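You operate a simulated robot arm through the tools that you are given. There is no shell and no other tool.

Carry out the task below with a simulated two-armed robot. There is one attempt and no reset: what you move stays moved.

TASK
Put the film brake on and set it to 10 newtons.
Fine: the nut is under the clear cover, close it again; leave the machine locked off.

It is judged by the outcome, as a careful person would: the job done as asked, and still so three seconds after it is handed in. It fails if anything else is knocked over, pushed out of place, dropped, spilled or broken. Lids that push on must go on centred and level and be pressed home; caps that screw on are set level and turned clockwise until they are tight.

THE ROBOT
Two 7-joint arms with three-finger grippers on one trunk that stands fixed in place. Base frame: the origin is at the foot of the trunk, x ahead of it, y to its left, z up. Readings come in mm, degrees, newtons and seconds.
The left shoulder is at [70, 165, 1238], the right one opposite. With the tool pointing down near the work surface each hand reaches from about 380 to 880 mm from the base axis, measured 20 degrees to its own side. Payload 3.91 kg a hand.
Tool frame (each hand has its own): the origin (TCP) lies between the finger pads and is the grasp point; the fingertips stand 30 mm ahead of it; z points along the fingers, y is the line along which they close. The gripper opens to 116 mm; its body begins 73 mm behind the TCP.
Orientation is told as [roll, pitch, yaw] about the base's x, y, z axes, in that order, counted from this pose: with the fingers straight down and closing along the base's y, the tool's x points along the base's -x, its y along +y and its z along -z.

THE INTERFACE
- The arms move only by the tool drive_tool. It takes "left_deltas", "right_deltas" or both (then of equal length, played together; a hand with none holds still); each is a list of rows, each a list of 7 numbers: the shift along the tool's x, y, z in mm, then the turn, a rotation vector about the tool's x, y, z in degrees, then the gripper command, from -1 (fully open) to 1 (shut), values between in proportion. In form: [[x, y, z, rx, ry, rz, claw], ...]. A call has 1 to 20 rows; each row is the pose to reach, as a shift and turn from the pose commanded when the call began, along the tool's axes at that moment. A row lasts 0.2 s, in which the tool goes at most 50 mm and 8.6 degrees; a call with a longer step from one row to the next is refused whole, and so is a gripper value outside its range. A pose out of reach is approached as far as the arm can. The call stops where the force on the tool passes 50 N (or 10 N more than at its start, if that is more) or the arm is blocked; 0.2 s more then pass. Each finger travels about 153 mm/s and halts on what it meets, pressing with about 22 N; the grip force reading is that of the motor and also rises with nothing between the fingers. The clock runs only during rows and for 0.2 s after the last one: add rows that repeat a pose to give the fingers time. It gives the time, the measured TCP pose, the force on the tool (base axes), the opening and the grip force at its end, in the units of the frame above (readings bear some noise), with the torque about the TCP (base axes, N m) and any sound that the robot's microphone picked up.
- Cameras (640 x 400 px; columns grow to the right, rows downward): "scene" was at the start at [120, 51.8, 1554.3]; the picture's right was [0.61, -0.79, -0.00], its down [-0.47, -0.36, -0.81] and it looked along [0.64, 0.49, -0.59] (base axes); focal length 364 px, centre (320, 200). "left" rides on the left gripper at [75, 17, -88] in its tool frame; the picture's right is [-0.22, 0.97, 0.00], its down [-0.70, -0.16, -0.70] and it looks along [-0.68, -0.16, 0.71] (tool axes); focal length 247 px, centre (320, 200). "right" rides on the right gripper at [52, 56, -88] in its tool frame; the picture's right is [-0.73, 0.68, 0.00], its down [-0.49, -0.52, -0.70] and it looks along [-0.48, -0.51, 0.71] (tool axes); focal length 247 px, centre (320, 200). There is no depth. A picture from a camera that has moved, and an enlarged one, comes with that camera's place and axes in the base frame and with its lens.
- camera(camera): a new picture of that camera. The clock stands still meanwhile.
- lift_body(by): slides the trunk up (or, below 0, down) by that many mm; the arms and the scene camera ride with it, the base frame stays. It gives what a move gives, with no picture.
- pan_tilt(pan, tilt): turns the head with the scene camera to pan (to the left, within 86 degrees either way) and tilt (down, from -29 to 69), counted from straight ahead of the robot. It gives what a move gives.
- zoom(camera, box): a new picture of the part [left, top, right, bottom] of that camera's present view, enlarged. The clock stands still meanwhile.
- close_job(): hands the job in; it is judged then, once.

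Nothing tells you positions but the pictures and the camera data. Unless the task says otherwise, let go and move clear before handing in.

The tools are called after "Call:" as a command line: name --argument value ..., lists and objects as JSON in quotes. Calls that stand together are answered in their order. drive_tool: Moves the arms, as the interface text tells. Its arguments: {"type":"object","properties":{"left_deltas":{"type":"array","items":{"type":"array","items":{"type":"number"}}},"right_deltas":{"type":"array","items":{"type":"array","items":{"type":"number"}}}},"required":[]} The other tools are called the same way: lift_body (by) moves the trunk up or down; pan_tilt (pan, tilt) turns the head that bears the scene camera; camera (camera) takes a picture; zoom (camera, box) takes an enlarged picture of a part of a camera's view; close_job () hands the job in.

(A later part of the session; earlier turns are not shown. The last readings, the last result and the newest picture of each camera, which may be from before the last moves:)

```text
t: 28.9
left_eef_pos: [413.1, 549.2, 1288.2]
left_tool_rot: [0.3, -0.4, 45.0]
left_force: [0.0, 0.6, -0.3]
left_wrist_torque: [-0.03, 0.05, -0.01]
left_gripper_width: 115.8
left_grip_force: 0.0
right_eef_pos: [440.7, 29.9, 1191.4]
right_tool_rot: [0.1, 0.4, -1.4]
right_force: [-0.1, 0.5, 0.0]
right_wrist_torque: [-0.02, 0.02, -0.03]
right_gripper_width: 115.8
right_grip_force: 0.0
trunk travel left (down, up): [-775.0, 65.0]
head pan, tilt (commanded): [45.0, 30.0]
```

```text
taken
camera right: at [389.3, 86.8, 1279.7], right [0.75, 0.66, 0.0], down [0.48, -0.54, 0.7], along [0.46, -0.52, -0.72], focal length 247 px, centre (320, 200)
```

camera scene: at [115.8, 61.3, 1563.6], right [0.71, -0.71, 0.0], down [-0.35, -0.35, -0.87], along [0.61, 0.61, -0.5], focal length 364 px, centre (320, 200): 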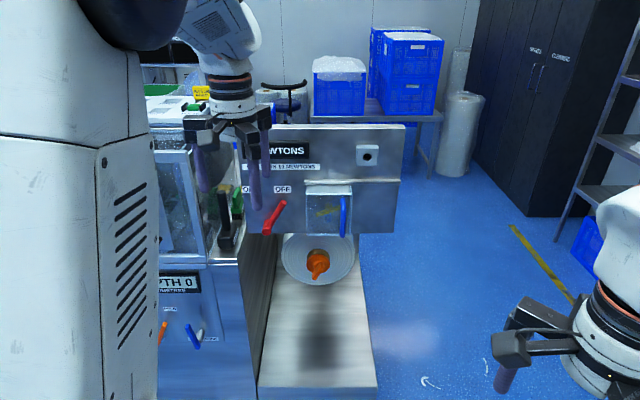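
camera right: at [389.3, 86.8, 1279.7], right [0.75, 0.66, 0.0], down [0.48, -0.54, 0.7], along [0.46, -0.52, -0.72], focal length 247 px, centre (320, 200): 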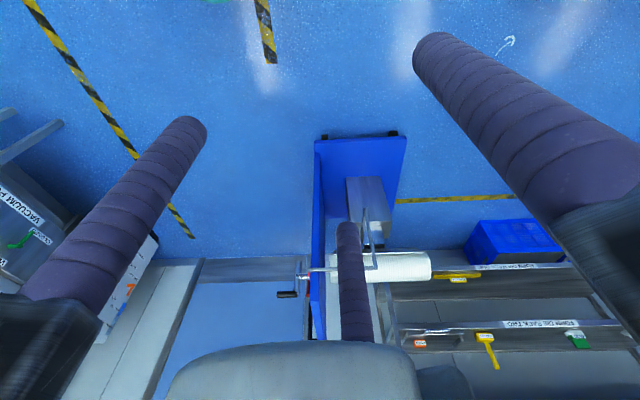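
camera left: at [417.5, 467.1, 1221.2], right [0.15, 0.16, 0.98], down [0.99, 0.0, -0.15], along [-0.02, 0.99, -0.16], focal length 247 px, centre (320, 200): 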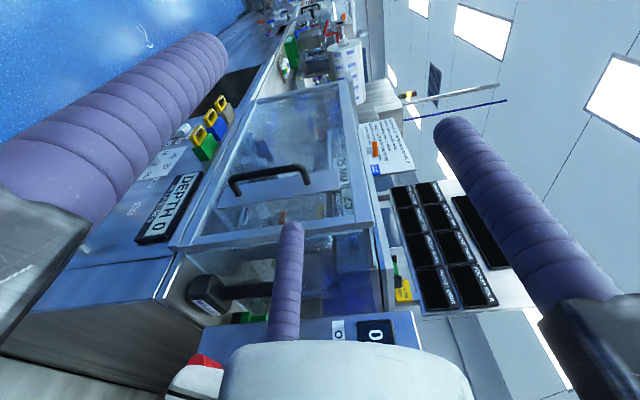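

Before lowering the trunk I'll check what stands near the right arm and around the robot's base.

Call:
pan_tilt --pan -80 --tilt 45

Call:
camera --camera "scene"

Call:
pan_tilt --pan -20 --tilt 55

Call:
camera --camera "scene"

Call:
pan_tilt --pan 40 --tilt 65

Call:
camera --camera "scene"

```text
t: 31.0
left_eef_pos: [410.2, 548.5, 1289.0]
left_tool_rot: [0.2, -0.5, 45.1]
left_force: [-0.2, 0.4, -1.1]
left_wrist_torque: [0.03, -0.01, -0.03]
left_gripper_width: 116.0
left_grip_force: 0.0
right_eef_pos: [438.7, 31.8, 1191.3]
right_tool_rot: [0.2, 0.2, -1.3]
right_force: [-0.2, 0.1, -0.3]
right_wrist_torque: [-0.03, 0.01, 0.0]
right_gripper_width: 115.8
right_grip_force: 0.1
trunk travel left (down, up): [-775.0, 65.0]
head pan, tilt (commanded): [-80.0, 45.0]
```

```text
taken
camera scene: at [64.9, -81.6, 1541.1], right [-0.98, -0.17, 0.0], down [-0.12, 0.7, -0.71], along [0.12, -0.7, -0.71], focal length 364 px, centre (320, 200)
```

scene: 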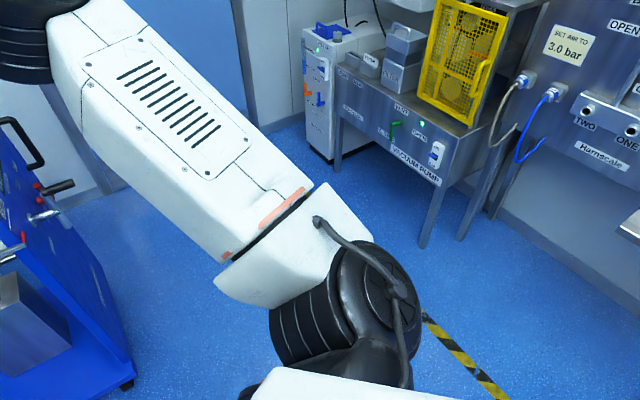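

```text
t: 32.3
left_eef_pos: [410.6, 547.9, 1287.9]
left_tool_rot: [0.2, -0.4, 45.1]
left_force: [2.0, -0.9, -0.6]
left_wrist_torque: [0.0, -0.01, 0.01]
left_gripper_width: 116.0
left_grip_force: 0.0
right_eef_pos: [439.5, 31.6, 1191.6]
right_tool_rot: [0.1, 0.2, -1.5]
right_force: [-0.6, 0.2, 1.5]
right_wrist_torque: [-0.02, 0.03, 0.01]
right_gripper_width: 115.9
right_grip_force: 0.1
trunk travel left (down, up): [-775.0, 65.0]
head pan, tilt (commanded): [-20.0, 55.0]
```

```text
taken
camera scene: at [118.5, -26.3, 1527.7], right [-0.34, -0.94, 0.0], down [-0.77, 0.28, -0.57], along [0.54, -0.2, -0.82], focal length 364 px, centre (320, 200)
```

scene: 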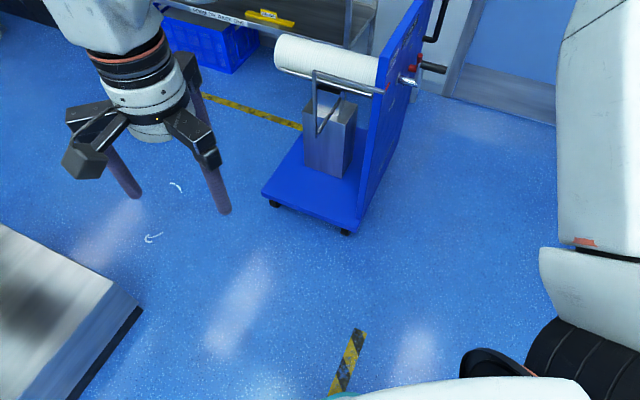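

```text
t: 33.6
left_eef_pos: [410.2, 549.3, 1288.7]
left_tool_rot: [0.2, -0.4, 45.2]
left_force: [-0.7, 0.6, -0.2]
left_wrist_torque: [-0.01, 0.01, -0.03]
left_gripper_width: 116.0
left_grip_force: 0.1
right_eef_pos: [439.3, 30.9, 1191.9]
right_tool_rot: [0.1, 0.2, -1.4]
right_force: [-0.3, -0.8, -0.6]
right_wrist_torque: [-0.02, 0.02, 0.0]
right_gripper_width: 116.0
right_grip_force: 0.0
trunk travel left (down, up): [-775.0, 65.0]
head pan, tilt (commanded): [40.0, 65.0]
```

```text
taken
camera scene: at [97.2, 37.4, 1516.1], right [0.64, -0.77, 0.0], down [-0.69, -0.58, -0.42], along [0.32, 0.27, -0.91], focal length 364 px, centre (320, 200)
```

scene: 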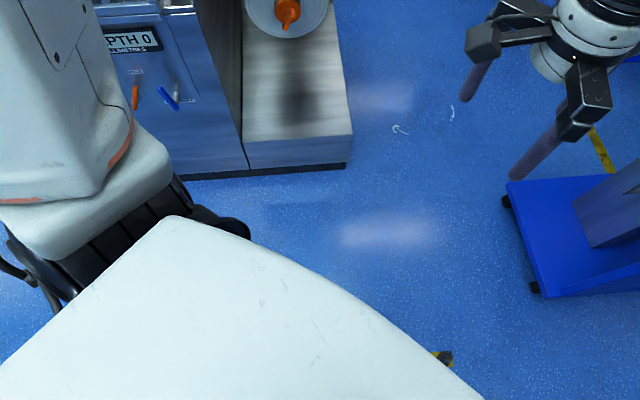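

The space around both arms is clear: the trolley starts around x 880 and the cabinets are beyond y −700. I'll lower the trunk in stages.

Call:
lift_body --by -300

Call:
pan_tilt --pan 45 --tilt 15

Call:
camera --camera "scene"

```text
t: 36.6
left_eef_pos: [411.6, 548.8, 988.6]
left_tool_rot: [0.2, -0.4, 45.1]
left_force: [-0.4, -0.3, -0.5]
left_wrist_torque: [0.0, 0.0, 0.01]
left_gripper_width: 115.9
left_grip_force: 0.0
right_eef_pos: [438.7, 31.5, 892.0]
right_tool_rot: [0.1, 0.1, -1.4]
right_force: [-0.2, 0.5, -0.2]
right_wrist_torque: [0.01, 0.01, 0.03]
right_gripper_width: 116.4
right_grip_force: 0.0
trunk travel left (down, up): [-475.0, 365.0]
head pan, tilt (commanded): [40.0, 65.0]
```

```text
t: 37.8
left_eef_pos: [411.9, 547.0, 988.5]
left_tool_rot: [0.3, -0.4, 45.1]
left_force: [-0.5, 0.4, 0.4]
left_wrist_torque: [-0.01, -0.01, 0.0]
left_gripper_width: 115.9
left_grip_force: 0.0
right_eef_pos: [438.9, 30.7, 890.0]
right_tool_rot: [0.1, 0.2, -1.4]
right_force: [0.8, -0.1, -0.1]
right_wrist_torque: [0.02, -0.01, -0.03]
right_gripper_width: 115.9
right_grip_force: 0.0
trunk travel left (down, up): [-475.0, 365.0]
head pan, tilt (commanded): [45.0, 15.0]
```

```text
taken
camera scene: at [116.7, 64.5, 1287.8], right [0.71, -0.71, 0.0], down [-0.18, -0.18, -0.97], along [0.68, 0.68, -0.26], focal length 364 px, centre (320, 200)
```

scene: 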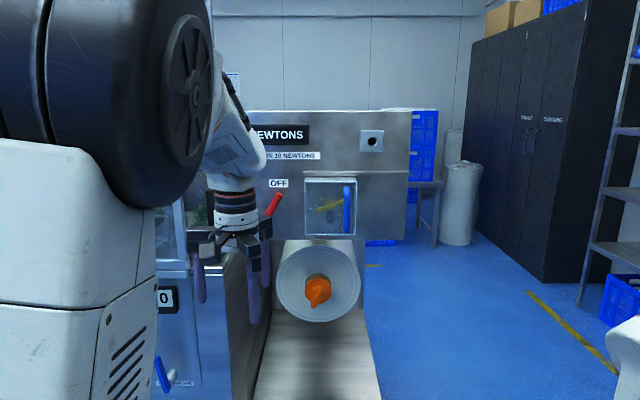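

The view is now nearly level with the panel. I'll lower the trunk another 250 mm so the forearm can rise toward the nut.

Call:
lift_body --by -250

Call:
camera --camera "scene"

```text
t: 40.3
left_eef_pos: [410.8, 548.2, 739.7]
left_tool_rot: [0.2, -0.3, 45.1]
left_force: [-0.1, 0.1, 0.6]
left_wrist_torque: [-0.02, -0.02, -0.01]
left_gripper_width: 115.7
left_grip_force: 0.0
right_eef_pos: [438.8, 30.8, 641.6]
right_tool_rot: [0.1, 0.0, -1.5]
right_force: [-0.2, 0.3, -0.3]
right_wrist_torque: [0.02, -0.03, -0.04]
right_gripper_width: 115.9
right_grip_force: 0.1
trunk travel left (down, up): [-225.0, 615.0]
head pan, tilt (commanded): [45.0, 15.0]
```

```text
taken
camera scene: at [116.5, 64.4, 1038.0], right [0.71, -0.71, 0.0], down [-0.18, -0.18, -0.97], along [0.68, 0.68, -0.26], focal length 364 px, centre (320, 200)
```

scene: 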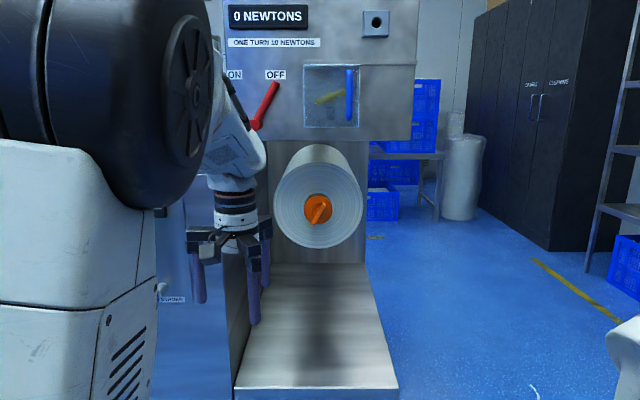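

The trunk is down with the shoulder at about z 690. Now I'll raise the left hand while pitching it up to point at the panel, checking halfway.

Call:
drive_tool --left_deltas '[[-8, -6, -26, 0, -7.5, 0, -1], [-17, -11, -52, 0, -15, 0, -1], [-25, -17, -78, 0, -22.5, 0, -1], [-33, -22, -103, 0, -30, 0, -1], [-42, -28, -129, 0, -37.5, 0, -1], [-50, -33, -155, 0, -45, 0, -1], [-50, -33, -155, 0, -45, 0, -1]]'

Call:
camera --camera "scene"

```text
t: 41.9
left_eef_pos: [468.2, 574.6, 878.4]
left_tool_rot: [-2.8, -43.5, 47.4]
left_force: [0.4, -0.5, 0.0]
left_wrist_torque: [-0.01, -0.03, -0.04]
left_gripper_width: 116.0
left_grip_force: 0.0
left hand out of reach, approached as far as the arm can: row 6, 7
right_eef_pos: [439.3, 31.4, 641.0]
right_tool_rot: [0.1, 0.3, -1.4]
right_force: [-0.4, 0.0, 0.0]
right_wrist_torque: [-0.02, -0.01, 0.0]
right_gripper_width: 116.0
right_grip_force: 0.0
trunk travel left (down, up): [-225.0, 615.0]
head pan, tilt (commanded): [45.0, 15.0]
```

```text
taken
camera scene: at [116.6, 64.5, 1037.9], right [0.71, -0.71, 0.0], down [-0.18, -0.18, -0.97], along [0.68, 0.68, -0.26], focal length 364 px, centre (320, 200)
```

scene: 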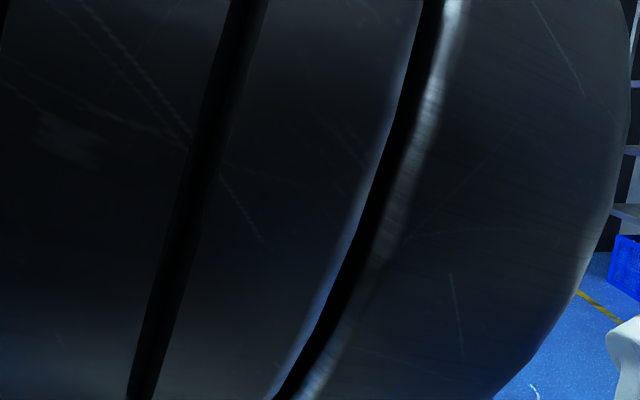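

The arm now bends the way I want only when it is stretched out, so I'll keep the hand tilted and extend it up and forward toward the panel to straighten the elbow.

Call:
drive_tool --left_deltas '[[-31, -8, -7, 0, 0, 0, -1], [-61, -16, -14, 0, 0, 0, -1], [-92, -24, -20, 0, 0, 0, -1], [-122, -31, -27, 0, 0, 0, -1], [-153, -39, -34, 0, 0, 0, -1], [-184, -47, -41, 0, 0, 0, -1], [-214, -55, -47, 0, 0, 0, -1], [-214, -55, -47, 0, 0, 0, -1]]'

Call:
camera --camera "scene"

Call:
camera --camera "left"

```text
t: 43.7
left_eef_pos: [589.8, 605.4, 1080.8]
left_tool_rot: [0.3, -45.4, 44.8]
left_force: [-0.1, -0.3, 0.6]
left_wrist_torque: [-0.03, 0.03, -0.03]
left_gripper_width: 116.1
left_grip_force: 0.1
right_eef_pos: [438.7, 29.5, 641.8]
right_tool_rot: [0.1, 0.2, -1.4]
right_force: [-1.3, 1.0, -0.5]
right_wrist_torque: [-0.03, 0.03, 0.0]
right_gripper_width: 115.9
right_grip_force: 0.0
trunk travel left (down, up): [-225.0, 615.0]
head pan, tilt (commanded): [45.0, 15.0]
```

```text
taken
camera scene: at [116.5, 64.2, 1038.0], right [0.71, -0.71, 0.0], down [-0.18, -0.18, -0.97], along [0.68, 0.68, -0.26], focal length 364 px, centre (320, 200)
```

scene: 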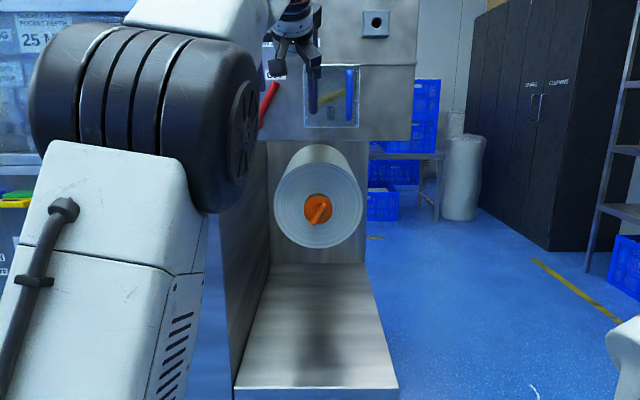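

```text
taken
camera left: at [498.1, 537.1, 1089.6], right [-0.58, 0.8, 0.16], down [0.11, -0.12, 0.99], along [0.81, 0.59, -0.02], focal length 247 px, centre (320, 200)
```

left: 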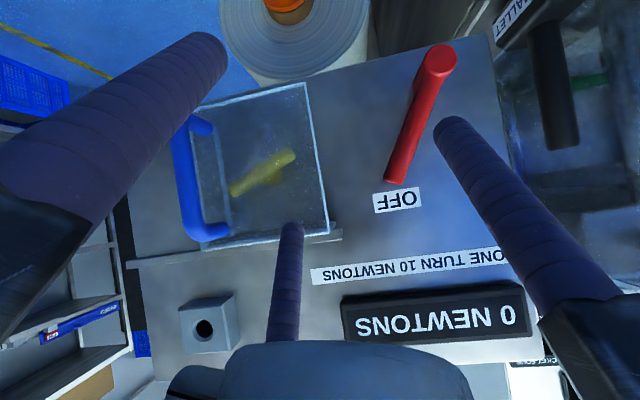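

That reached the commanded pose with a good arm posture, and the wrist camera now looks straight at the panel. I'll pitch the hand a bit closer to level and see how far it can go.

Call:
drive_tool --left_deltas '[[0, 0, 0, 0, -6.7, 0, -1], [0, 0, 0, 0, -13.3, 0, -1], [0, 0, 0, 0, -20, 0, -1], [0, 0, 0, 0, -20, 0, -1]]'

Call:
camera --camera "scene"

```text
t: 44.7
left_eef_pos: [593.6, 605.4, 1078.5]
left_tool_rot: [0.5, -65.4, 44.5]
left_force: [-0.6, 0.4, -0.5]
left_wrist_torque: [0.03, 0.01, -0.01]
left_gripper_width: 116.2
left_grip_force: 0.1
right_eef_pos: [439.1, 31.0, 641.6]
right_tool_rot: [0.1, 0.2, -1.3]
right_force: [0.2, 0.8, -0.1]
right_wrist_torque: [-0.01, 0.0, -0.02]
right_gripper_width: 115.8
right_grip_force: 0.0
trunk travel left (down, up): [-225.0, 615.0]
head pan, tilt (commanded): [45.0, 15.0]
```

```text
taken
camera scene: at [116.7, 64.5, 1037.9], right [0.71, -0.71, 0.0], down [-0.18, -0.18, -0.97], along [0.68, 0.68, -0.26], focal length 364 px, centre (320, 200)
```

scene: 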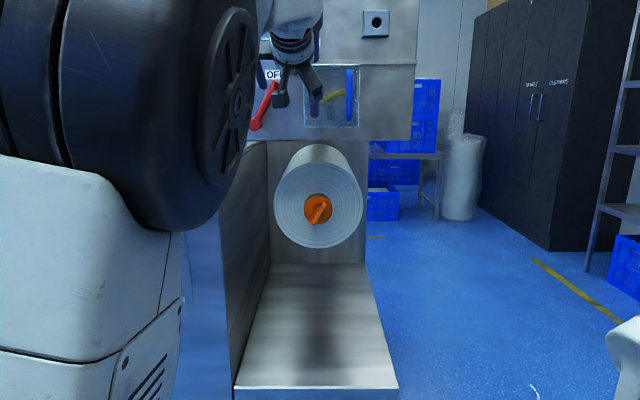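

24.6° below horizontal works fine. I'll continue to level while moving slightly forward.

Call:
drive_tool --left_deltas '[[-2, 0, 4.5, 0, -6.2, 0, -1], [-4, 0, 9, 0, -12.3, 0, -1], [-6, 0, 13.7, 0, -18.5, 0, -1], [-8, 0, 18, 0, -24.6, 0, -1], [-8, 0, 18, 0, -24.6, 0, -1]]'

Call:
camera --camera "scene"

Call:
camera --camera "left"

```text
t: 45.9
left_eef_pos: [607.1, 620.8, 1076.9]
left_tool_rot: [92.2, -89.7, -47.1]
left_force: [-0.7, -0.1, -0.5]
left_wrist_torque: [0.0, -0.01, -0.02]
left_gripper_width: 116.0
left_grip_force: 0.1
right_eef_pos: [439.7, 30.2, 641.4]
right_tool_rot: [0.2, 0.3, -1.5]
right_force: [1.2, -1.1, -0.8]
right_wrist_torque: [0.01, 0.02, 0.03]
right_gripper_width: 115.9
right_grip_force: 0.0
trunk travel left (down, up): [-225.0, 615.0]
head pan, tilt (commanded): [45.0, 15.0]
```

```text
taken
camera scene: at [116.6, 64.4, 1037.9], right [0.71, -0.71, 0.0], down [-0.18, -0.18, -0.97], along [0.68, 0.68, -0.26], focal length 364 px, centre (320, 200)
```

scene: 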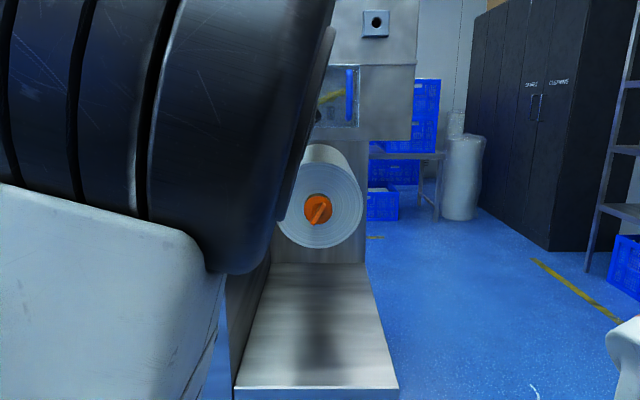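

```text
taken
camera left: at [533.3, 571.4, 1003.0], right [-0.69, 0.69, 0.23], down [-0.38, -0.61, 0.7], along [0.62, 0.39, 0.68], focal length 247 px, centre (320, 200)
```

left: 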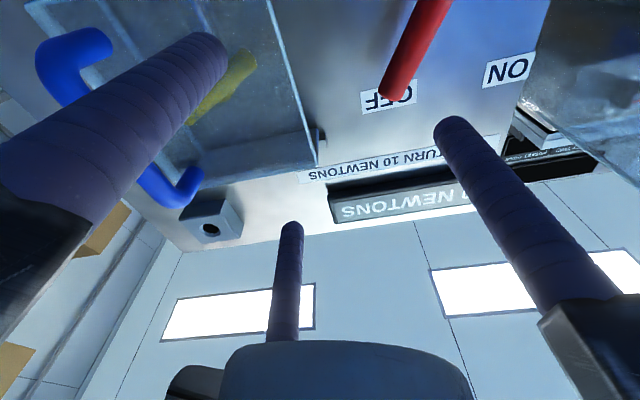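

The hand is level and the arm posture holds. I'll close the gripper here to see how the three fingers converge before planning contacts.

Call:
drive_tool --left_deltas '[[0, 0, 0, 0, 0, 0, 0], [0, 0, 0, 0, 0, 0, 0], [0, 0, 0, 0, 0, 0, 0]]'

Call:
camera --camera "left"

Call:
drive_tool --left_deltas '[[0, 0, 0, 0, 0, 0, 1], [0, 0, 0, 0, 0, 0, 1], [0, 0, 0, 0, 0, 0, 1]]'

Call:
camera --camera "left"

```text
t: 46.7
left_eef_pos: [607.3, 620.2, 1077.0]
left_tool_rot: [78.9, -89.8, -33.8]
left_force: [-0.2, 0.2, -0.2]
left_wrist_torque: [0.04, 0.02, 0.0]
left_gripper_width: 58.1
left_grip_force: 0.1
right_eef_pos: [440.4, 31.1, 641.2]
right_tool_rot: [0.1, 0.2, -1.4]
right_force: [-0.3, 0.9, 0.0]
right_wrist_torque: [-0.01, 0.03, 0.0]
right_gripper_width: 115.8
right_grip_force: 0.0
trunk travel left (down, up): [-225.0, 615.0]
head pan, tilt (commanded): [45.0, 15.0]
```

```text
taken
camera left: at [533.4, 571.4, 1003.1], right [-0.69, 0.69, 0.23], down [-0.38, -0.61, 0.7], along [0.62, 0.39, 0.68], focal length 247 px, centre (320, 200)
```

left: 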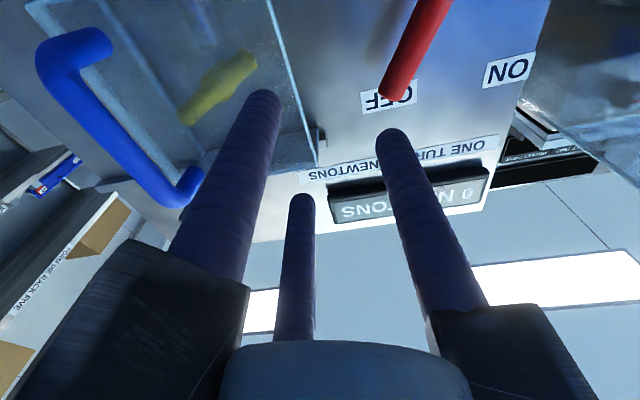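

```text
t: 47.5
left_eef_pos: [607.2, 620.9, 1077.5]
left_tool_rot: [76.7, -89.8, -31.6]
left_force: [-0.5, -0.7, 0.1]
left_wrist_torque: [-0.01, -0.01, 0.0]
left_gripper_width: 9.4
left_grip_force: 22.2
right_eef_pos: [439.8, 29.9, 641.1]
right_tool_rot: [0.1, 0.2, -1.5]
right_force: [-0.1, -0.1, 0.1]
right_wrist_torque: [-0.04, -0.03, 0.0]
right_gripper_width: 116.0
right_grip_force: 0.1
trunk travel left (down, up): [-225.0, 615.0]
head pan, tilt (commanded): [45.0, 15.0]
```

```text
taken
camera left: at [533.4, 571.4, 1003.0], right [-0.69, 0.69, 0.23], down [-0.38, -0.61, 0.7], along [0.62, 0.39, 0.68], focal length 247 px, centre (320, 200)
```

left: 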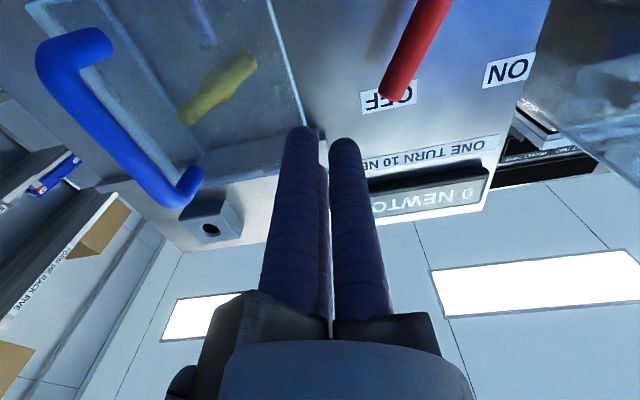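

Closed, the three fingers form a compact cluster about 29 mm in radius. I'll tilt the hand about 30° down and bring the closed fingers in front of the gap between the red lever (right edge u≈-70) and the clear cover (left edge u≈2), then check.

Call:
drive_tool --left_deltas '[[6, 5, 5, 0, 7.5, 0, 1], [12, 11, 11, 0, 15, 0, 1], [18, 16, 16, 0, 22.5, 0, 1], [23, 21, 22, 0, 30, 0, 1], [23, 21, 22, 0, 30, 0, 1]]'

Call:
camera --camera "left"

Call:
camera --camera "scene"

```text
t: 48.7
left_eef_pos: [608.3, 650.5, 1055.4]
left_tool_rot: [0.3, -59.9, 44.7]
left_force: [-0.2, 0.9, -0.2]
left_wrist_torque: [-0.03, 0.04, 0.02]
left_gripper_width: 9.0
left_grip_force: 21.9
right_eef_pos: [440.1, 30.5, 641.4]
right_tool_rot: [0.2, 0.3, -1.3]
right_force: [-0.1, 0.0, -0.7]
right_wrist_torque: [0.0, -0.03, 0.02]
right_gripper_width: 116.1
right_grip_force: 0.0
trunk travel left (down, up): [-225.0, 615.0]
head pan, tilt (commanded): [45.0, 15.0]
```

```text
taken
camera left: at [517.1, 583.8, 1034.9], right [-0.61, 0.77, 0.2], down [-0.07, -0.3, 0.95], along [0.79, 0.57, 0.23], focal length 247 px, centre (320, 200)
```

left: 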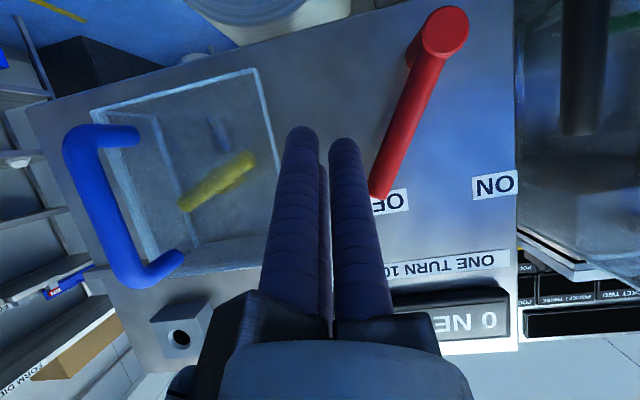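

```text
taken
camera scene: at [116.6, 64.3, 1037.9], right [0.71, -0.71, 0.0], down [-0.18, -0.18, -0.97], along [0.68, 0.68, -0.26], focal length 364 px, centre (320, 200)
```

scene: 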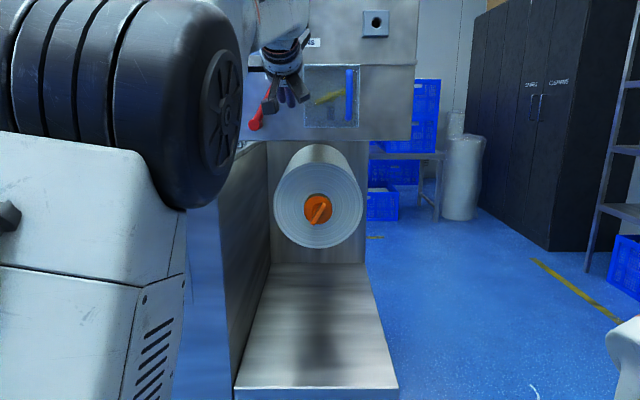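

The closed fingers sit between the lever and the cover, as planned. I'll advance 52 mm straight toward the panel so the fingertips are alongside the lever.

Call:
drive_tool --left_deltas '[[-6.5, 0, 11.3, 0, 0, 0, 1], [-13, 0, 22.5, 0, 0, 0, 1], [-19.5, 0, 33.8, 0, 0, 0, 1], [-26, 0, 45, 0, 0, 0, 1], [-26, 0, 45, 0, 0, 0, 1]]'

Call:
camera --camera "left"

Call:
zoom --camera "scene" --box '[220, 0, 420, 150]'

```text
t: 49.9
left_eef_pos: [644.8, 686.6, 1055.7]
left_tool_rot: [0.4, -60.0, 44.6]
left_force: [-0.7, 0.0, 0.7]
left_wrist_torque: [0.02, 0.0, 0.02]
left_gripper_width: 9.1
left_grip_force: 22.1
right_eef_pos: [439.4, 31.5, 640.5]
right_tool_rot: [0.1, 0.2, -1.4]
right_force: [0.1, -0.8, -0.1]
right_wrist_torque: [-0.01, 0.01, 0.01]
right_gripper_width: 116.0
right_grip_force: 0.1
trunk travel left (down, up): [-225.0, 615.0]
head pan, tilt (commanded): [45.0, 15.0]
```

```text
taken
camera left: at [552.8, 619.3, 1036.0], right [-0.61, 0.77, 0.2], down [-0.07, -0.3, 0.95], along [0.79, 0.57, 0.23], focal length 247 px, centre (320, 200)
```

left: 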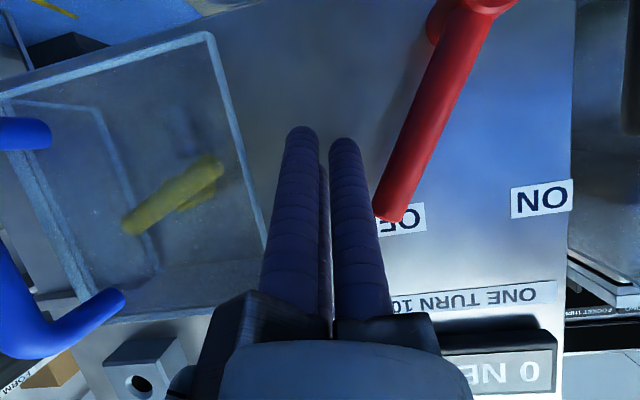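

```text
2.67 times, centred on (320, 75) of scene
camera zoom: at [116.6, 64.4, 1037.9], right [0.71, -0.71, 0.0], down [-0.18, -0.18, -0.97], along [0.68, 0.68, -0.26], focal length 970 px, centre (320, 533)
```

zoom: 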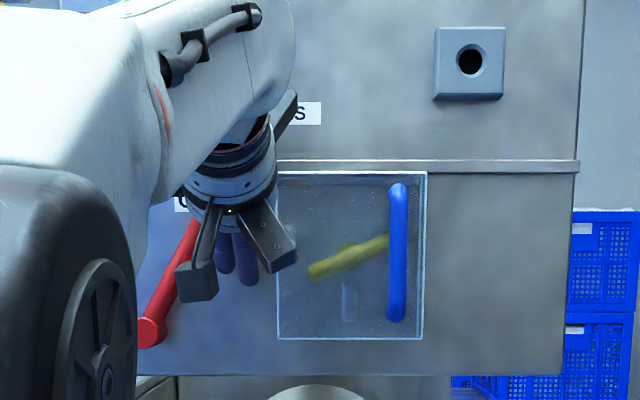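

The fingertips are beside the lever with nothing touched yet. Now I'll push left in small steps.

Call:
drive_tool --left_deltas '[[0, 8, 0, 0, 0, 0, 1], [0, 16, 0, 0, 0, 0, 1], [0, 24, 0, 0, 0, 0, 1], [0, 32, 0, 0, 0, 0, 1], [0, 40, 0, 0, 0, 0, 1], [0, 40, 0, 0, 0, 0, 1]]'

Call:
camera --camera "left"

```text
t: 51.3
left_eef_pos: [614.7, 715.9, 1054.1]
left_tool_rot: [0.4, -59.9, 44.8]
left_force: [-0.6, -1.4, 0.0]
left_wrist_torque: [-0.04, 0.0, -0.02]
left_gripper_width: 9.3
left_grip_force: 22.0
right_eef_pos: [439.2, 31.2, 640.6]
right_tool_rot: [0.0, 0.2, -1.4]
right_force: [-0.3, 0.1, 0.1]
right_wrist_torque: [-0.02, 0.02, 0.02]
right_gripper_width: 116.3
right_grip_force: 0.1
trunk travel left (down, up): [-225.0, 615.0]
head pan, tilt (commanded): [45.0, 15.0]
```

```text
taken
camera left: at [523.3, 648.6, 1033.8], right [-0.61, 0.77, 0.2], down [-0.07, -0.3, 0.95], along [0.79, 0.57, 0.23], focal length 247 px, centre (320, 200)
```

left: 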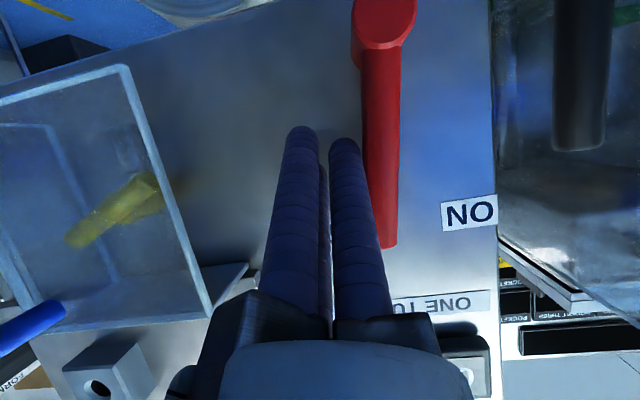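

The lever is moving easily and is past the middle. I'll keep pushing left toward ON.

Call:
drive_tool --left_deltas '[[0, 7, 0, 0, 0, 0, 1], [0, 14, 0, 0, 0, 0, 1], [0, 21, 0, 0, 0, 0, 1], [0, 28, 0, 0, 0, 0, 1], [0, 34, 0, 0, 0, 0, 1], [0, 34, 0, 0, 0, 0, 1]]'

Call:
camera --camera "left"

Call:
zoom --camera "scene" --box '[180, 0, 420, 150]'

```text
t: 52.7
left_eef_pos: [591.1, 740.1, 1057.1]
left_tool_rot: [0.5, -59.8, 44.6]
left_force: [-0.5, -0.7, -0.7]
left_wrist_torque: [0.01, -0.02, 0.03]
left_gripper_width: 9.4
left_grip_force: 22.1
right_eef_pos: [439.1, 31.1, 640.5]
right_tool_rot: [0.2, 0.1, -1.4]
right_force: [-0.4, 0.2, 0.0]
right_wrist_torque: [0.01, -0.01, 0.0]
right_gripper_width: 116.1
right_grip_force: 0.0
trunk travel left (down, up): [-225.0, 615.0]
head pan, tilt (commanded): [45.0, 15.0]
```

```text
taken
camera left: at [499.7, 672.3, 1036.3], right [-0.61, 0.77, 0.2], down [-0.07, -0.3, 0.95], along [0.79, 0.57, 0.23], focal length 247 px, centre (320, 200)
```

left: 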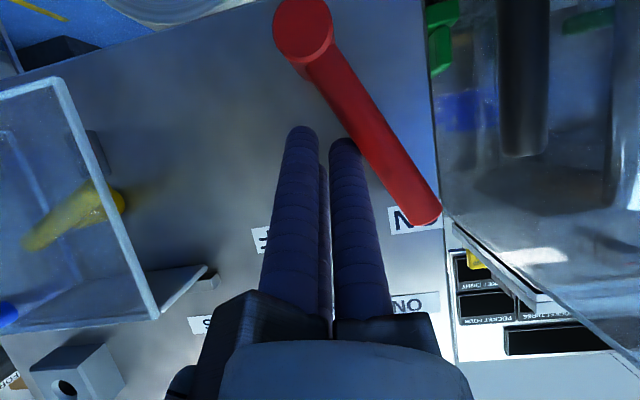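

```text
2.67 times, centred on (300, 75) of scene
camera zoom: at [116.7, 64.5, 1037.9], right [0.71, -0.71, 0.0], down [-0.18, -0.18, -0.97], along [0.68, 0.68, -0.26], focal length 970 px, centre (373, 533)
```

zoom: 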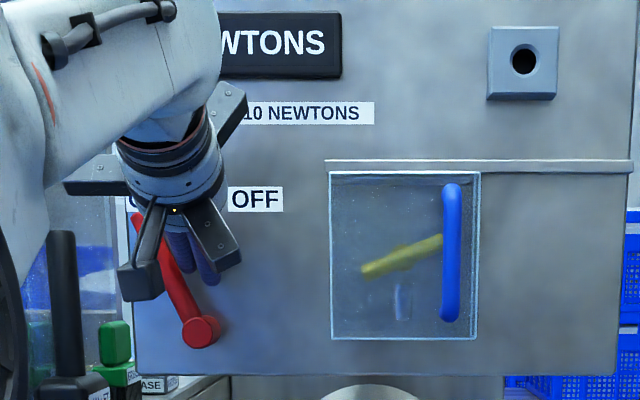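

The lever now points at ON, about 29° left of vertical, mirroring the OFF position. I'll nudge a little further to feel for its end stop.

Call:
drive_tool --left_deltas '[[0, 3, 0, 0, 0, 0, 1], [0, 6, 0, 0, 0, 0, 1], [0, 6, 0, 0, 0, 0, 1]]'

Call:
camera --camera "left"

```text
t: 53.5
left_eef_pos: [588.4, 742.6, 1056.8]
left_tool_rot: [0.5, -59.9, 44.7]
left_force: [-0.7, -0.1, -0.4]
left_wrist_torque: [0.02, 0.0, 0.0]
left_gripper_width: 9.3
left_grip_force: 21.6
right_eef_pos: [438.6, 30.6, 640.7]
right_tool_rot: [0.1, 0.2, -1.4]
right_force: [-0.1, -0.4, -0.1]
right_wrist_torque: [-0.03, 0.02, 0.0]
right_gripper_width: 115.9
right_grip_force: 0.0
trunk travel left (down, up): [-225.0, 615.0]
head pan, tilt (commanded): [45.0, 15.0]
```

```text
taken
camera left: at [496.1, 675.4, 1036.8], right [-0.61, 0.77, 0.2], down [-0.07, -0.3, 0.95], along [0.79, 0.57, 0.23], focal length 247 px, centre (320, 200)
```

left: 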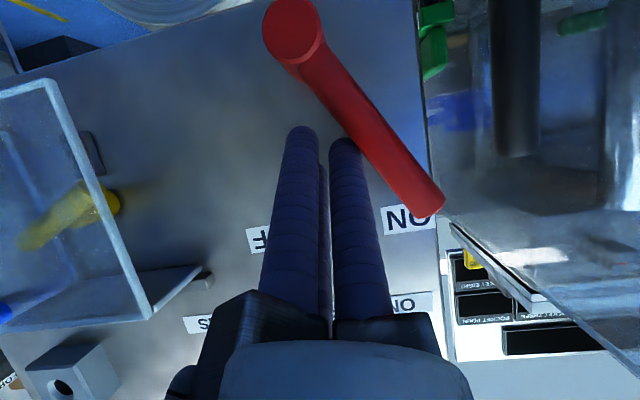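

No resistance yet, and the lever tip is under the ON label (51 mm left of the pivot, mirroring OFF). I'll nudge 4 mm more to see whether there is a stop.

Call:
drive_tool --left_deltas '[[0, 2, 0, 0, 0, 0, 1], [0, 4, 0, 0, 0, 0, 1], [0, 4, 0, 0, 0, 0, 1]]'

Call:
camera --camera "left"

Call:
zoom --camera "scene" --box '[180, 0, 420, 150]'

```text
t: 54.3
left_eef_pos: [586.9, 744.6, 1057.9]
left_tool_rot: [0.5, -59.9, 44.5]
left_force: [5.7, -6.0, 1.7]
left_wrist_torque: [-0.09, -0.06, -0.17]
left_gripper_width: 9.3
left_grip_force: 22.5
right_eef_pos: [438.9, 30.4, 640.1]
right_tool_rot: [0.1, 0.2, -1.3]
right_force: [0.0, 0.2, -0.3]
right_wrist_torque: [-0.02, -0.02, -0.01]
right_gripper_width: 115.9
right_grip_force: 0.0
trunk travel left (down, up): [-225.0, 615.0]
head pan, tilt (commanded): [45.0, 15.0]
```

```text
taken
camera left: at [495.1, 677.0, 1037.1], right [-0.61, 0.77, 0.2], down [-0.07, -0.3, 0.95], along [0.79, 0.57, 0.23], focal length 247 px, centre (320, 200)
```

left: 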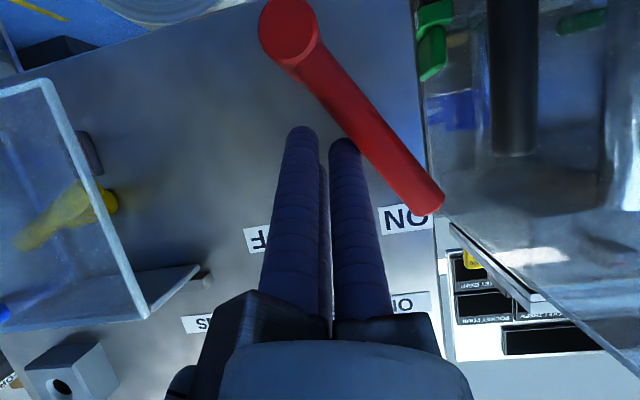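

```text
2.67 times, centred on (300, 75) of scene
camera zoom: at [117.4, 63.4, 1037.9], right [0.71, -0.71, 0.0], down [-0.18, -0.18, -0.97], along [0.68, 0.68, -0.26], focal length 970 px, centre (373, 533)
```

zoom: 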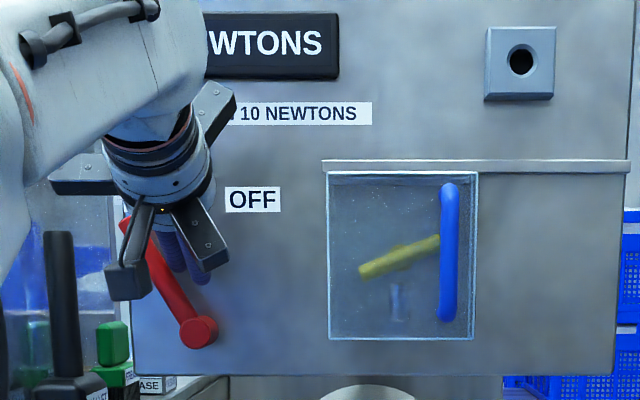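

There's 8 N of resistance now, so the lever is against its ON stop. I'll ease off and back the hand out, then check that the lever stays and read the display.

Call:
drive_tool --left_deltas '[[0, -8, 0, 0, 0, 0, 1], [0, -16, 0, 0, 0, 0, 1], [15, -20, -26, 0, 0, 0, 1], [30, -25, -52, 0, 0, 0, 1], [45, -30, -78, 0, 0, 0, 1], [45, -30, -78, 0, 0, 0, 1]]'

Call:
camera --camera "left"

Call:
camera --camera "scene"

```text
t: 55.7
left_eef_pos: [546.6, 662.5, 1053.3]
left_tool_rot: [0.4, -59.9, 44.7]
left_force: [-0.3, -0.3, -0.2]
left_wrist_torque: [0.0, -0.01, -0.01]
left_gripper_width: 9.5
left_grip_force: 22.1
right_eef_pos: [439.0, 31.1, 641.2]
right_tool_rot: [0.1, 0.2, -1.3]
right_force: [-0.6, -0.6, -0.4]
right_wrist_torque: [-0.04, 0.02, 0.02]
right_gripper_width: 115.8
right_grip_force: 0.2
trunk travel left (down, up): [-225.0, 615.0]
head pan, tilt (commanded): [45.0, 15.0]
```

```text
taken
camera left: at [453.6, 595.1, 1034.5], right [-0.61, 0.77, 0.2], down [-0.07, -0.3, 0.95], along [0.79, 0.57, 0.23], focal length 247 px, centre (320, 200)
```

left: 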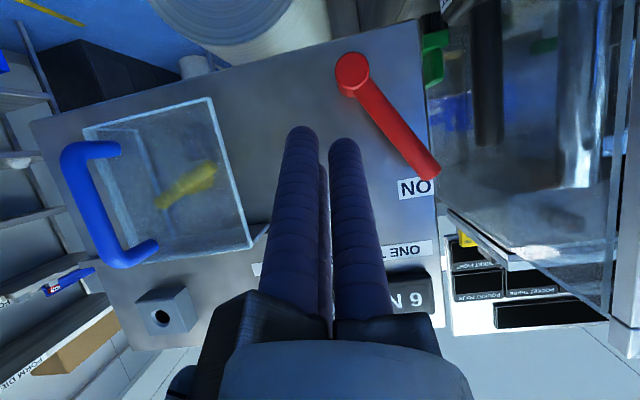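

```text
taken
camera scene: at [116.7, 64.7, 1037.8], right [0.71, -0.71, 0.0], down [-0.18, -0.18, -0.97], along [0.68, 0.68, -0.26], focal length 364 px, centre (320, 200)
```

scene: 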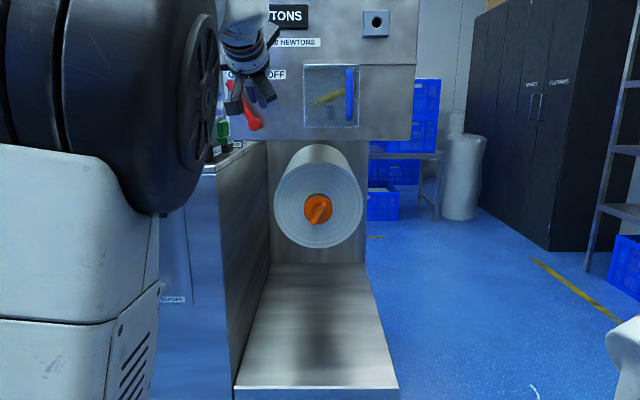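

The lever stays on ON, and the display has changed. I'll zoom in to read it.

Call:
zoom --camera "left" --box '[340, 230, 460, 330]'

Call:
zoom --camera "scene" --box '[210, 0, 330, 75]'

```text
4.00 times, centred on (400, 280) of left
camera zoom: at [453.6, 595.1, 1034.5], right [-0.61, 0.77, 0.2], down [-0.07, -0.3, 0.95], along [0.79, 0.57, 0.23], focal length 988 px, centre (0, -120)
```

zoom: 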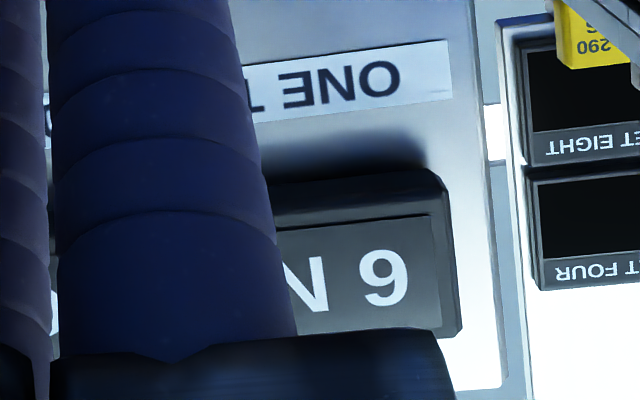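

```text
5.33 times, centred on (270, 38) of scene
camera zoom: at [116.7, 64.7, 1037.8], right [0.71, -0.71, 0.0], down [-0.18, -0.18, -0.97], along [0.68, 0.68, -0.26], focal length 1940 px, centre (587, 1067)
```

zoom: 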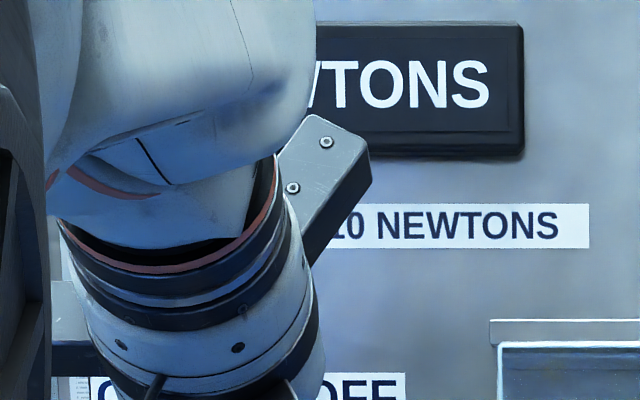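

With the brake on, the display appears to read "6 NEWTONS" (the picture is upside down), so I'll need about +4 N, or 0.4 turn. Next I'll move the closed fingers to the left of the blue handle on the cover.

Call:
drive_tool --left_deltas '[[-2, -33, 0, 0, 0, 0, 1], [-4, -66, 0, 0, 0, 0, 1], [-6, -99, 1, 0, 0, 0, 1], [-8.6, -130, 1, 0, 0, 0, 1], [-8.6, -130, 1, 0, 0, 0, 1]]'

Call:
camera --camera "left"

Call:
camera --camera "scene"

Call:
zoom --camera "scene" --box '[200, 0, 440, 150]'

```text
t: 56.9
left_eef_pos: [639.8, 573.7, 1062.8]
left_tool_rot: [0.4, -60.0, 44.7]
left_force: [0.3, -0.4, -0.1]
left_wrist_torque: [-0.03, 0.01, -0.02]
left_gripper_width: 9.4
left_grip_force: 22.0
right_eef_pos: [439.4, 30.1, 640.8]
right_tool_rot: [0.1, 0.2, -1.4]
right_force: [0.9, 0.9, 0.6]
right_wrist_torque: [-0.03, 0.02, 0.01]
right_gripper_width: 116.1
right_grip_force: 0.1
trunk travel left (down, up): [-225.0, 615.0]
head pan, tilt (commanded): [45.0, 15.0]
```

```text
taken
camera left: at [547.9, 506.3, 1042.2], right [-0.61, 0.77, 0.2], down [-0.07, -0.3, 0.95], along [0.79, 0.57, 0.23], focal length 247 px, centre (320, 200)
```

left: 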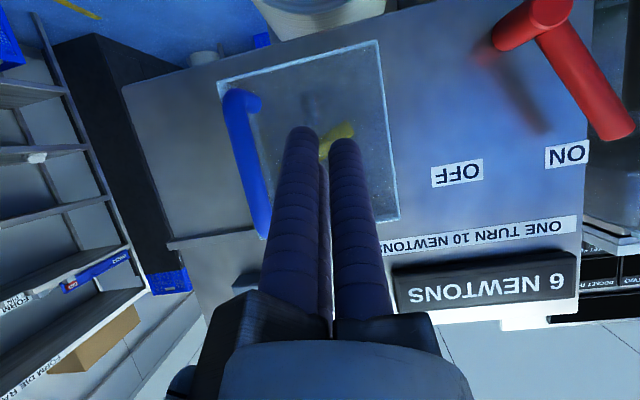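

```text
taken
camera scene: at [116.6, 64.5, 1037.9], right [0.71, -0.71, 0.0], down [-0.18, -0.18, -0.97], along [0.68, 0.68, -0.26], focal length 364 px, centre (320, 200)
```

scene: 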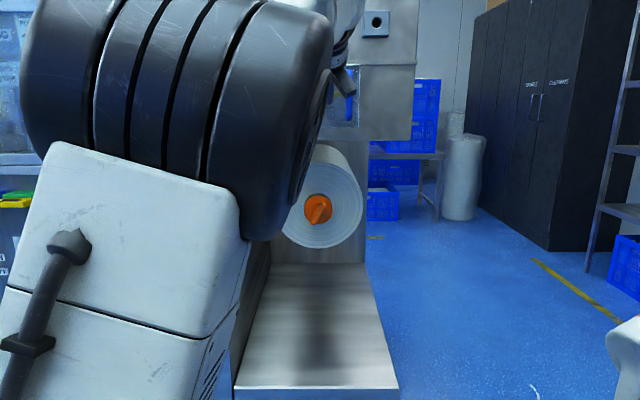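

```text
2.67 times, centred on (320, 75) of scene
camera zoom: at [116.6, 64.5, 1037.9], right [0.71, -0.71, 0.0], down [-0.18, -0.18, -0.97], along [0.68, 0.68, -0.26], focal length 970 px, centre (320, 533)
```

zoom: 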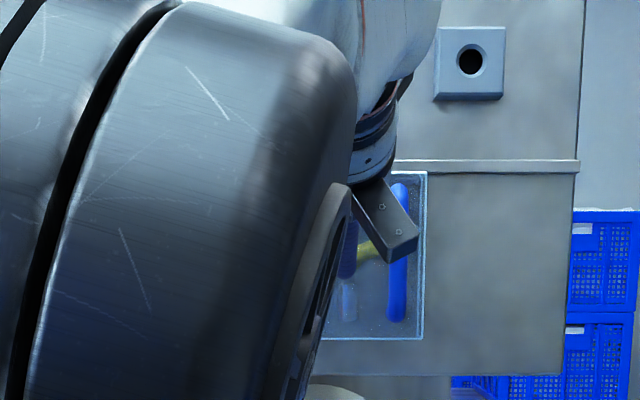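

The display now clearly reads "6 NEWTONS". The closed fingers are left of the blue handle. I'll advance so the fingertips pass alongside the bar without touching the cover, then push right.

Call:
drive_tool --left_deltas '[[-5, 0, 11.5, 0, 0, 0, 1], [-10, 0, 23, 0, 0, 0, 1], [-14.2, 0, 34.5, 0, 0, 0, 1], [-14.2, 0, 34.5, 0, 0, 0, 1]]'

Call:
camera --camera "left"

```text
t: 57.9
left_eef_pos: [666.5, 598.3, 1057.4]
left_tool_rot: [0.4, -60.0, 44.7]
left_force: [0.1, -0.4, 0.6]
left_wrist_torque: [0.01, 0.02, 0.0]
left_gripper_width: 9.3
left_grip_force: 21.7
right_eef_pos: [438.5, 30.9, 641.1]
right_tool_rot: [0.2, 0.2, -1.4]
right_force: [-1.5, -0.1, -0.5]
right_wrist_torque: [-0.02, -0.02, 0.02]
right_gripper_width: 116.0
right_grip_force: 0.2
trunk travel left (down, up): [-225.0, 615.0]
head pan, tilt (commanded): [45.0, 15.0]
```

```text
taken
camera left: at [573.9, 531.8, 1036.9], right [-0.61, 0.77, 0.2], down [-0.07, -0.3, 0.95], along [0.79, 0.57, 0.23], focal length 247 px, centre (320, 200)
```

left: 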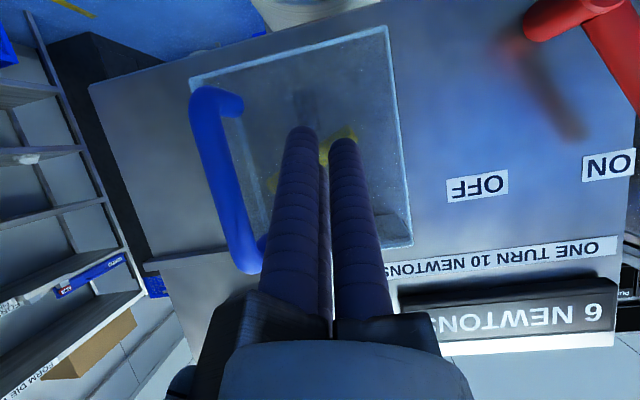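

The fingertips are beside the bar with about 20 mm to the cover face. I'll push right gently.

Call:
drive_tool --left_deltas '[[0, -7, 0, 0, 0, 0, 1], [0, -14, 0, 0, 0, 0, 1], [0, -21, 0, 0, 0, 0, 1], [0, -28, 0, 0, 0, 0, 1], [0, -35, 0, 0, 0, 0, 1], [0, -42, 0, 0, 0, 0, 1], [0, -42, 0, 0, 0, 0, 1]]'

Call:
camera --camera "left"

Call:
zoom --camera "scene" --box '[200, 0, 440, 150]'

```text
t: 59.5
left_eef_pos: [695.8, 569.0, 1057.5]
left_tool_rot: [0.4, -59.9, 44.7]
left_force: [-0.6, 1.9, -0.2]
left_wrist_torque: [-0.05, -0.01, 0.03]
left_gripper_width: 9.1
left_grip_force: 21.8
right_eef_pos: [439.1, 31.4, 641.1]
right_tool_rot: [0.2, 0.2, -1.4]
right_force: [0.4, -0.3, -1.0]
right_wrist_torque: [0.01, 0.03, 0.0]
right_gripper_width: 116.2
right_grip_force: 0.2
trunk travel left (down, up): [-225.0, 615.0]
head pan, tilt (commanded): [45.0, 15.0]
```

```text
taken
camera left: at [603.4, 501.5, 1037.5], right [-0.61, 0.77, 0.2], down [-0.07, -0.3, 0.95], along [0.79, 0.57, 0.23], focal length 247 px, centre (320, 200)
```

left: 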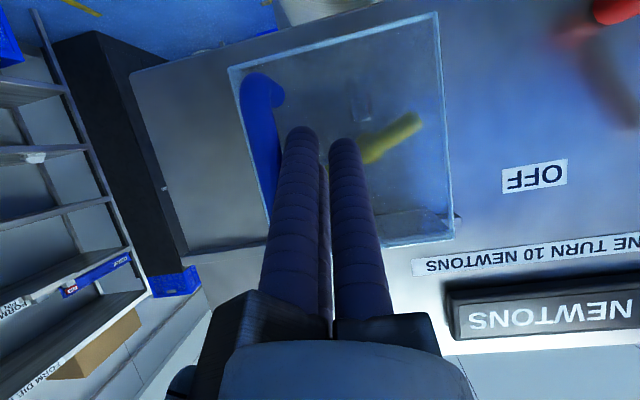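

```text
2.67 times, centred on (320, 75) of scene
camera zoom: at [116.6, 64.7, 1037.9], right [0.71, -0.71, 0.0], down [-0.18, -0.18, -0.97], along [0.68, 0.68, -0.26], focal length 970 px, centre (320, 533)
```

zoom: 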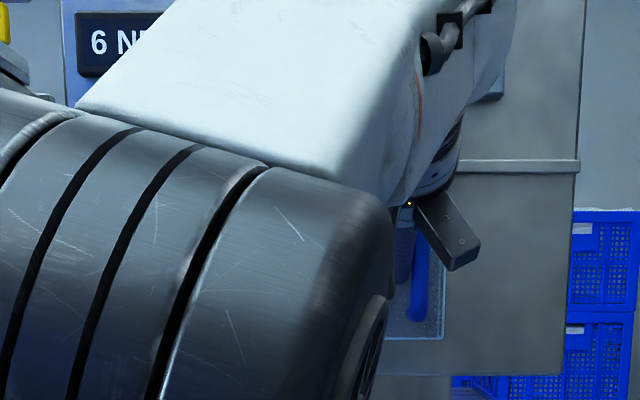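

The cover slides right along its rail as expected. I'll continue in stages.

Call:
drive_tool --left_deltas '[[0, -8, 0, 0, 0, 0, 1], [0, -16, 0, 0, 0, 0, 1], [0, -24, 0, 0, 0, 0, 1], [0, -32, 0, 0, 0, 0, 1], [0, -40, 0, 0, 0, 0, 1], [0, -48, 0, 0, 0, 0, 1], [0, -56, 0, 0, 0, 0, 1], [0, -64, 0, 0, 0, 0, 1], [0, -64, 0, 0, 0, 0, 1]]'

Call:
camera --camera "left"

Call:
camera --camera "scene"

```text
t: 61.5
left_eef_pos: [741.1, 524.6, 1057.8]
left_tool_rot: [0.5, -60.0, 44.7]
left_force: [-1.2, 0.7, -0.9]
left_wrist_torque: [-0.02, -0.02, 0.0]
left_gripper_width: 9.3
left_grip_force: 22.0
right_eef_pos: [438.7, 30.3, 641.5]
right_tool_rot: [0.1, 0.3, -1.5]
right_force: [-1.0, -0.5, 0.1]
right_wrist_torque: [0.02, -0.01, 0.0]
right_gripper_width: 116.0
right_grip_force: 0.0
trunk travel left (down, up): [-225.0, 615.0]
head pan, tilt (commanded): [45.0, 15.0]
```

```text
taken
camera left: at [648.4, 457.9, 1037.2], right [-0.61, 0.77, 0.2], down [-0.07, -0.3, 0.95], along [0.79, 0.57, 0.23], focal length 247 px, centre (320, 200)
```

left: 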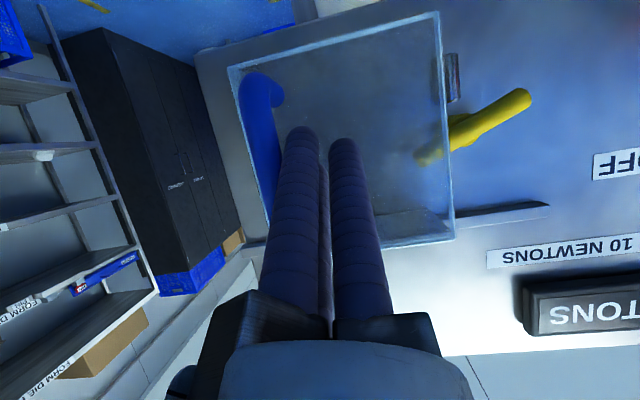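

```text
taken
camera scene: at [116.7, 64.5, 1037.9], right [0.71, -0.71, 0.0], down [-0.18, -0.18, -0.97], along [0.68, 0.68, -0.26], focal length 364 px, centre (320, 200)
```

scene: 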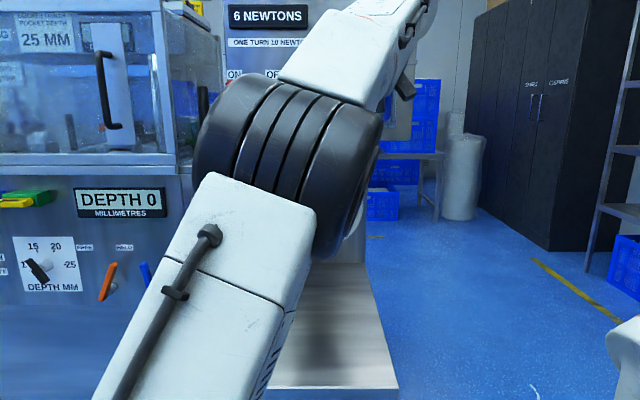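

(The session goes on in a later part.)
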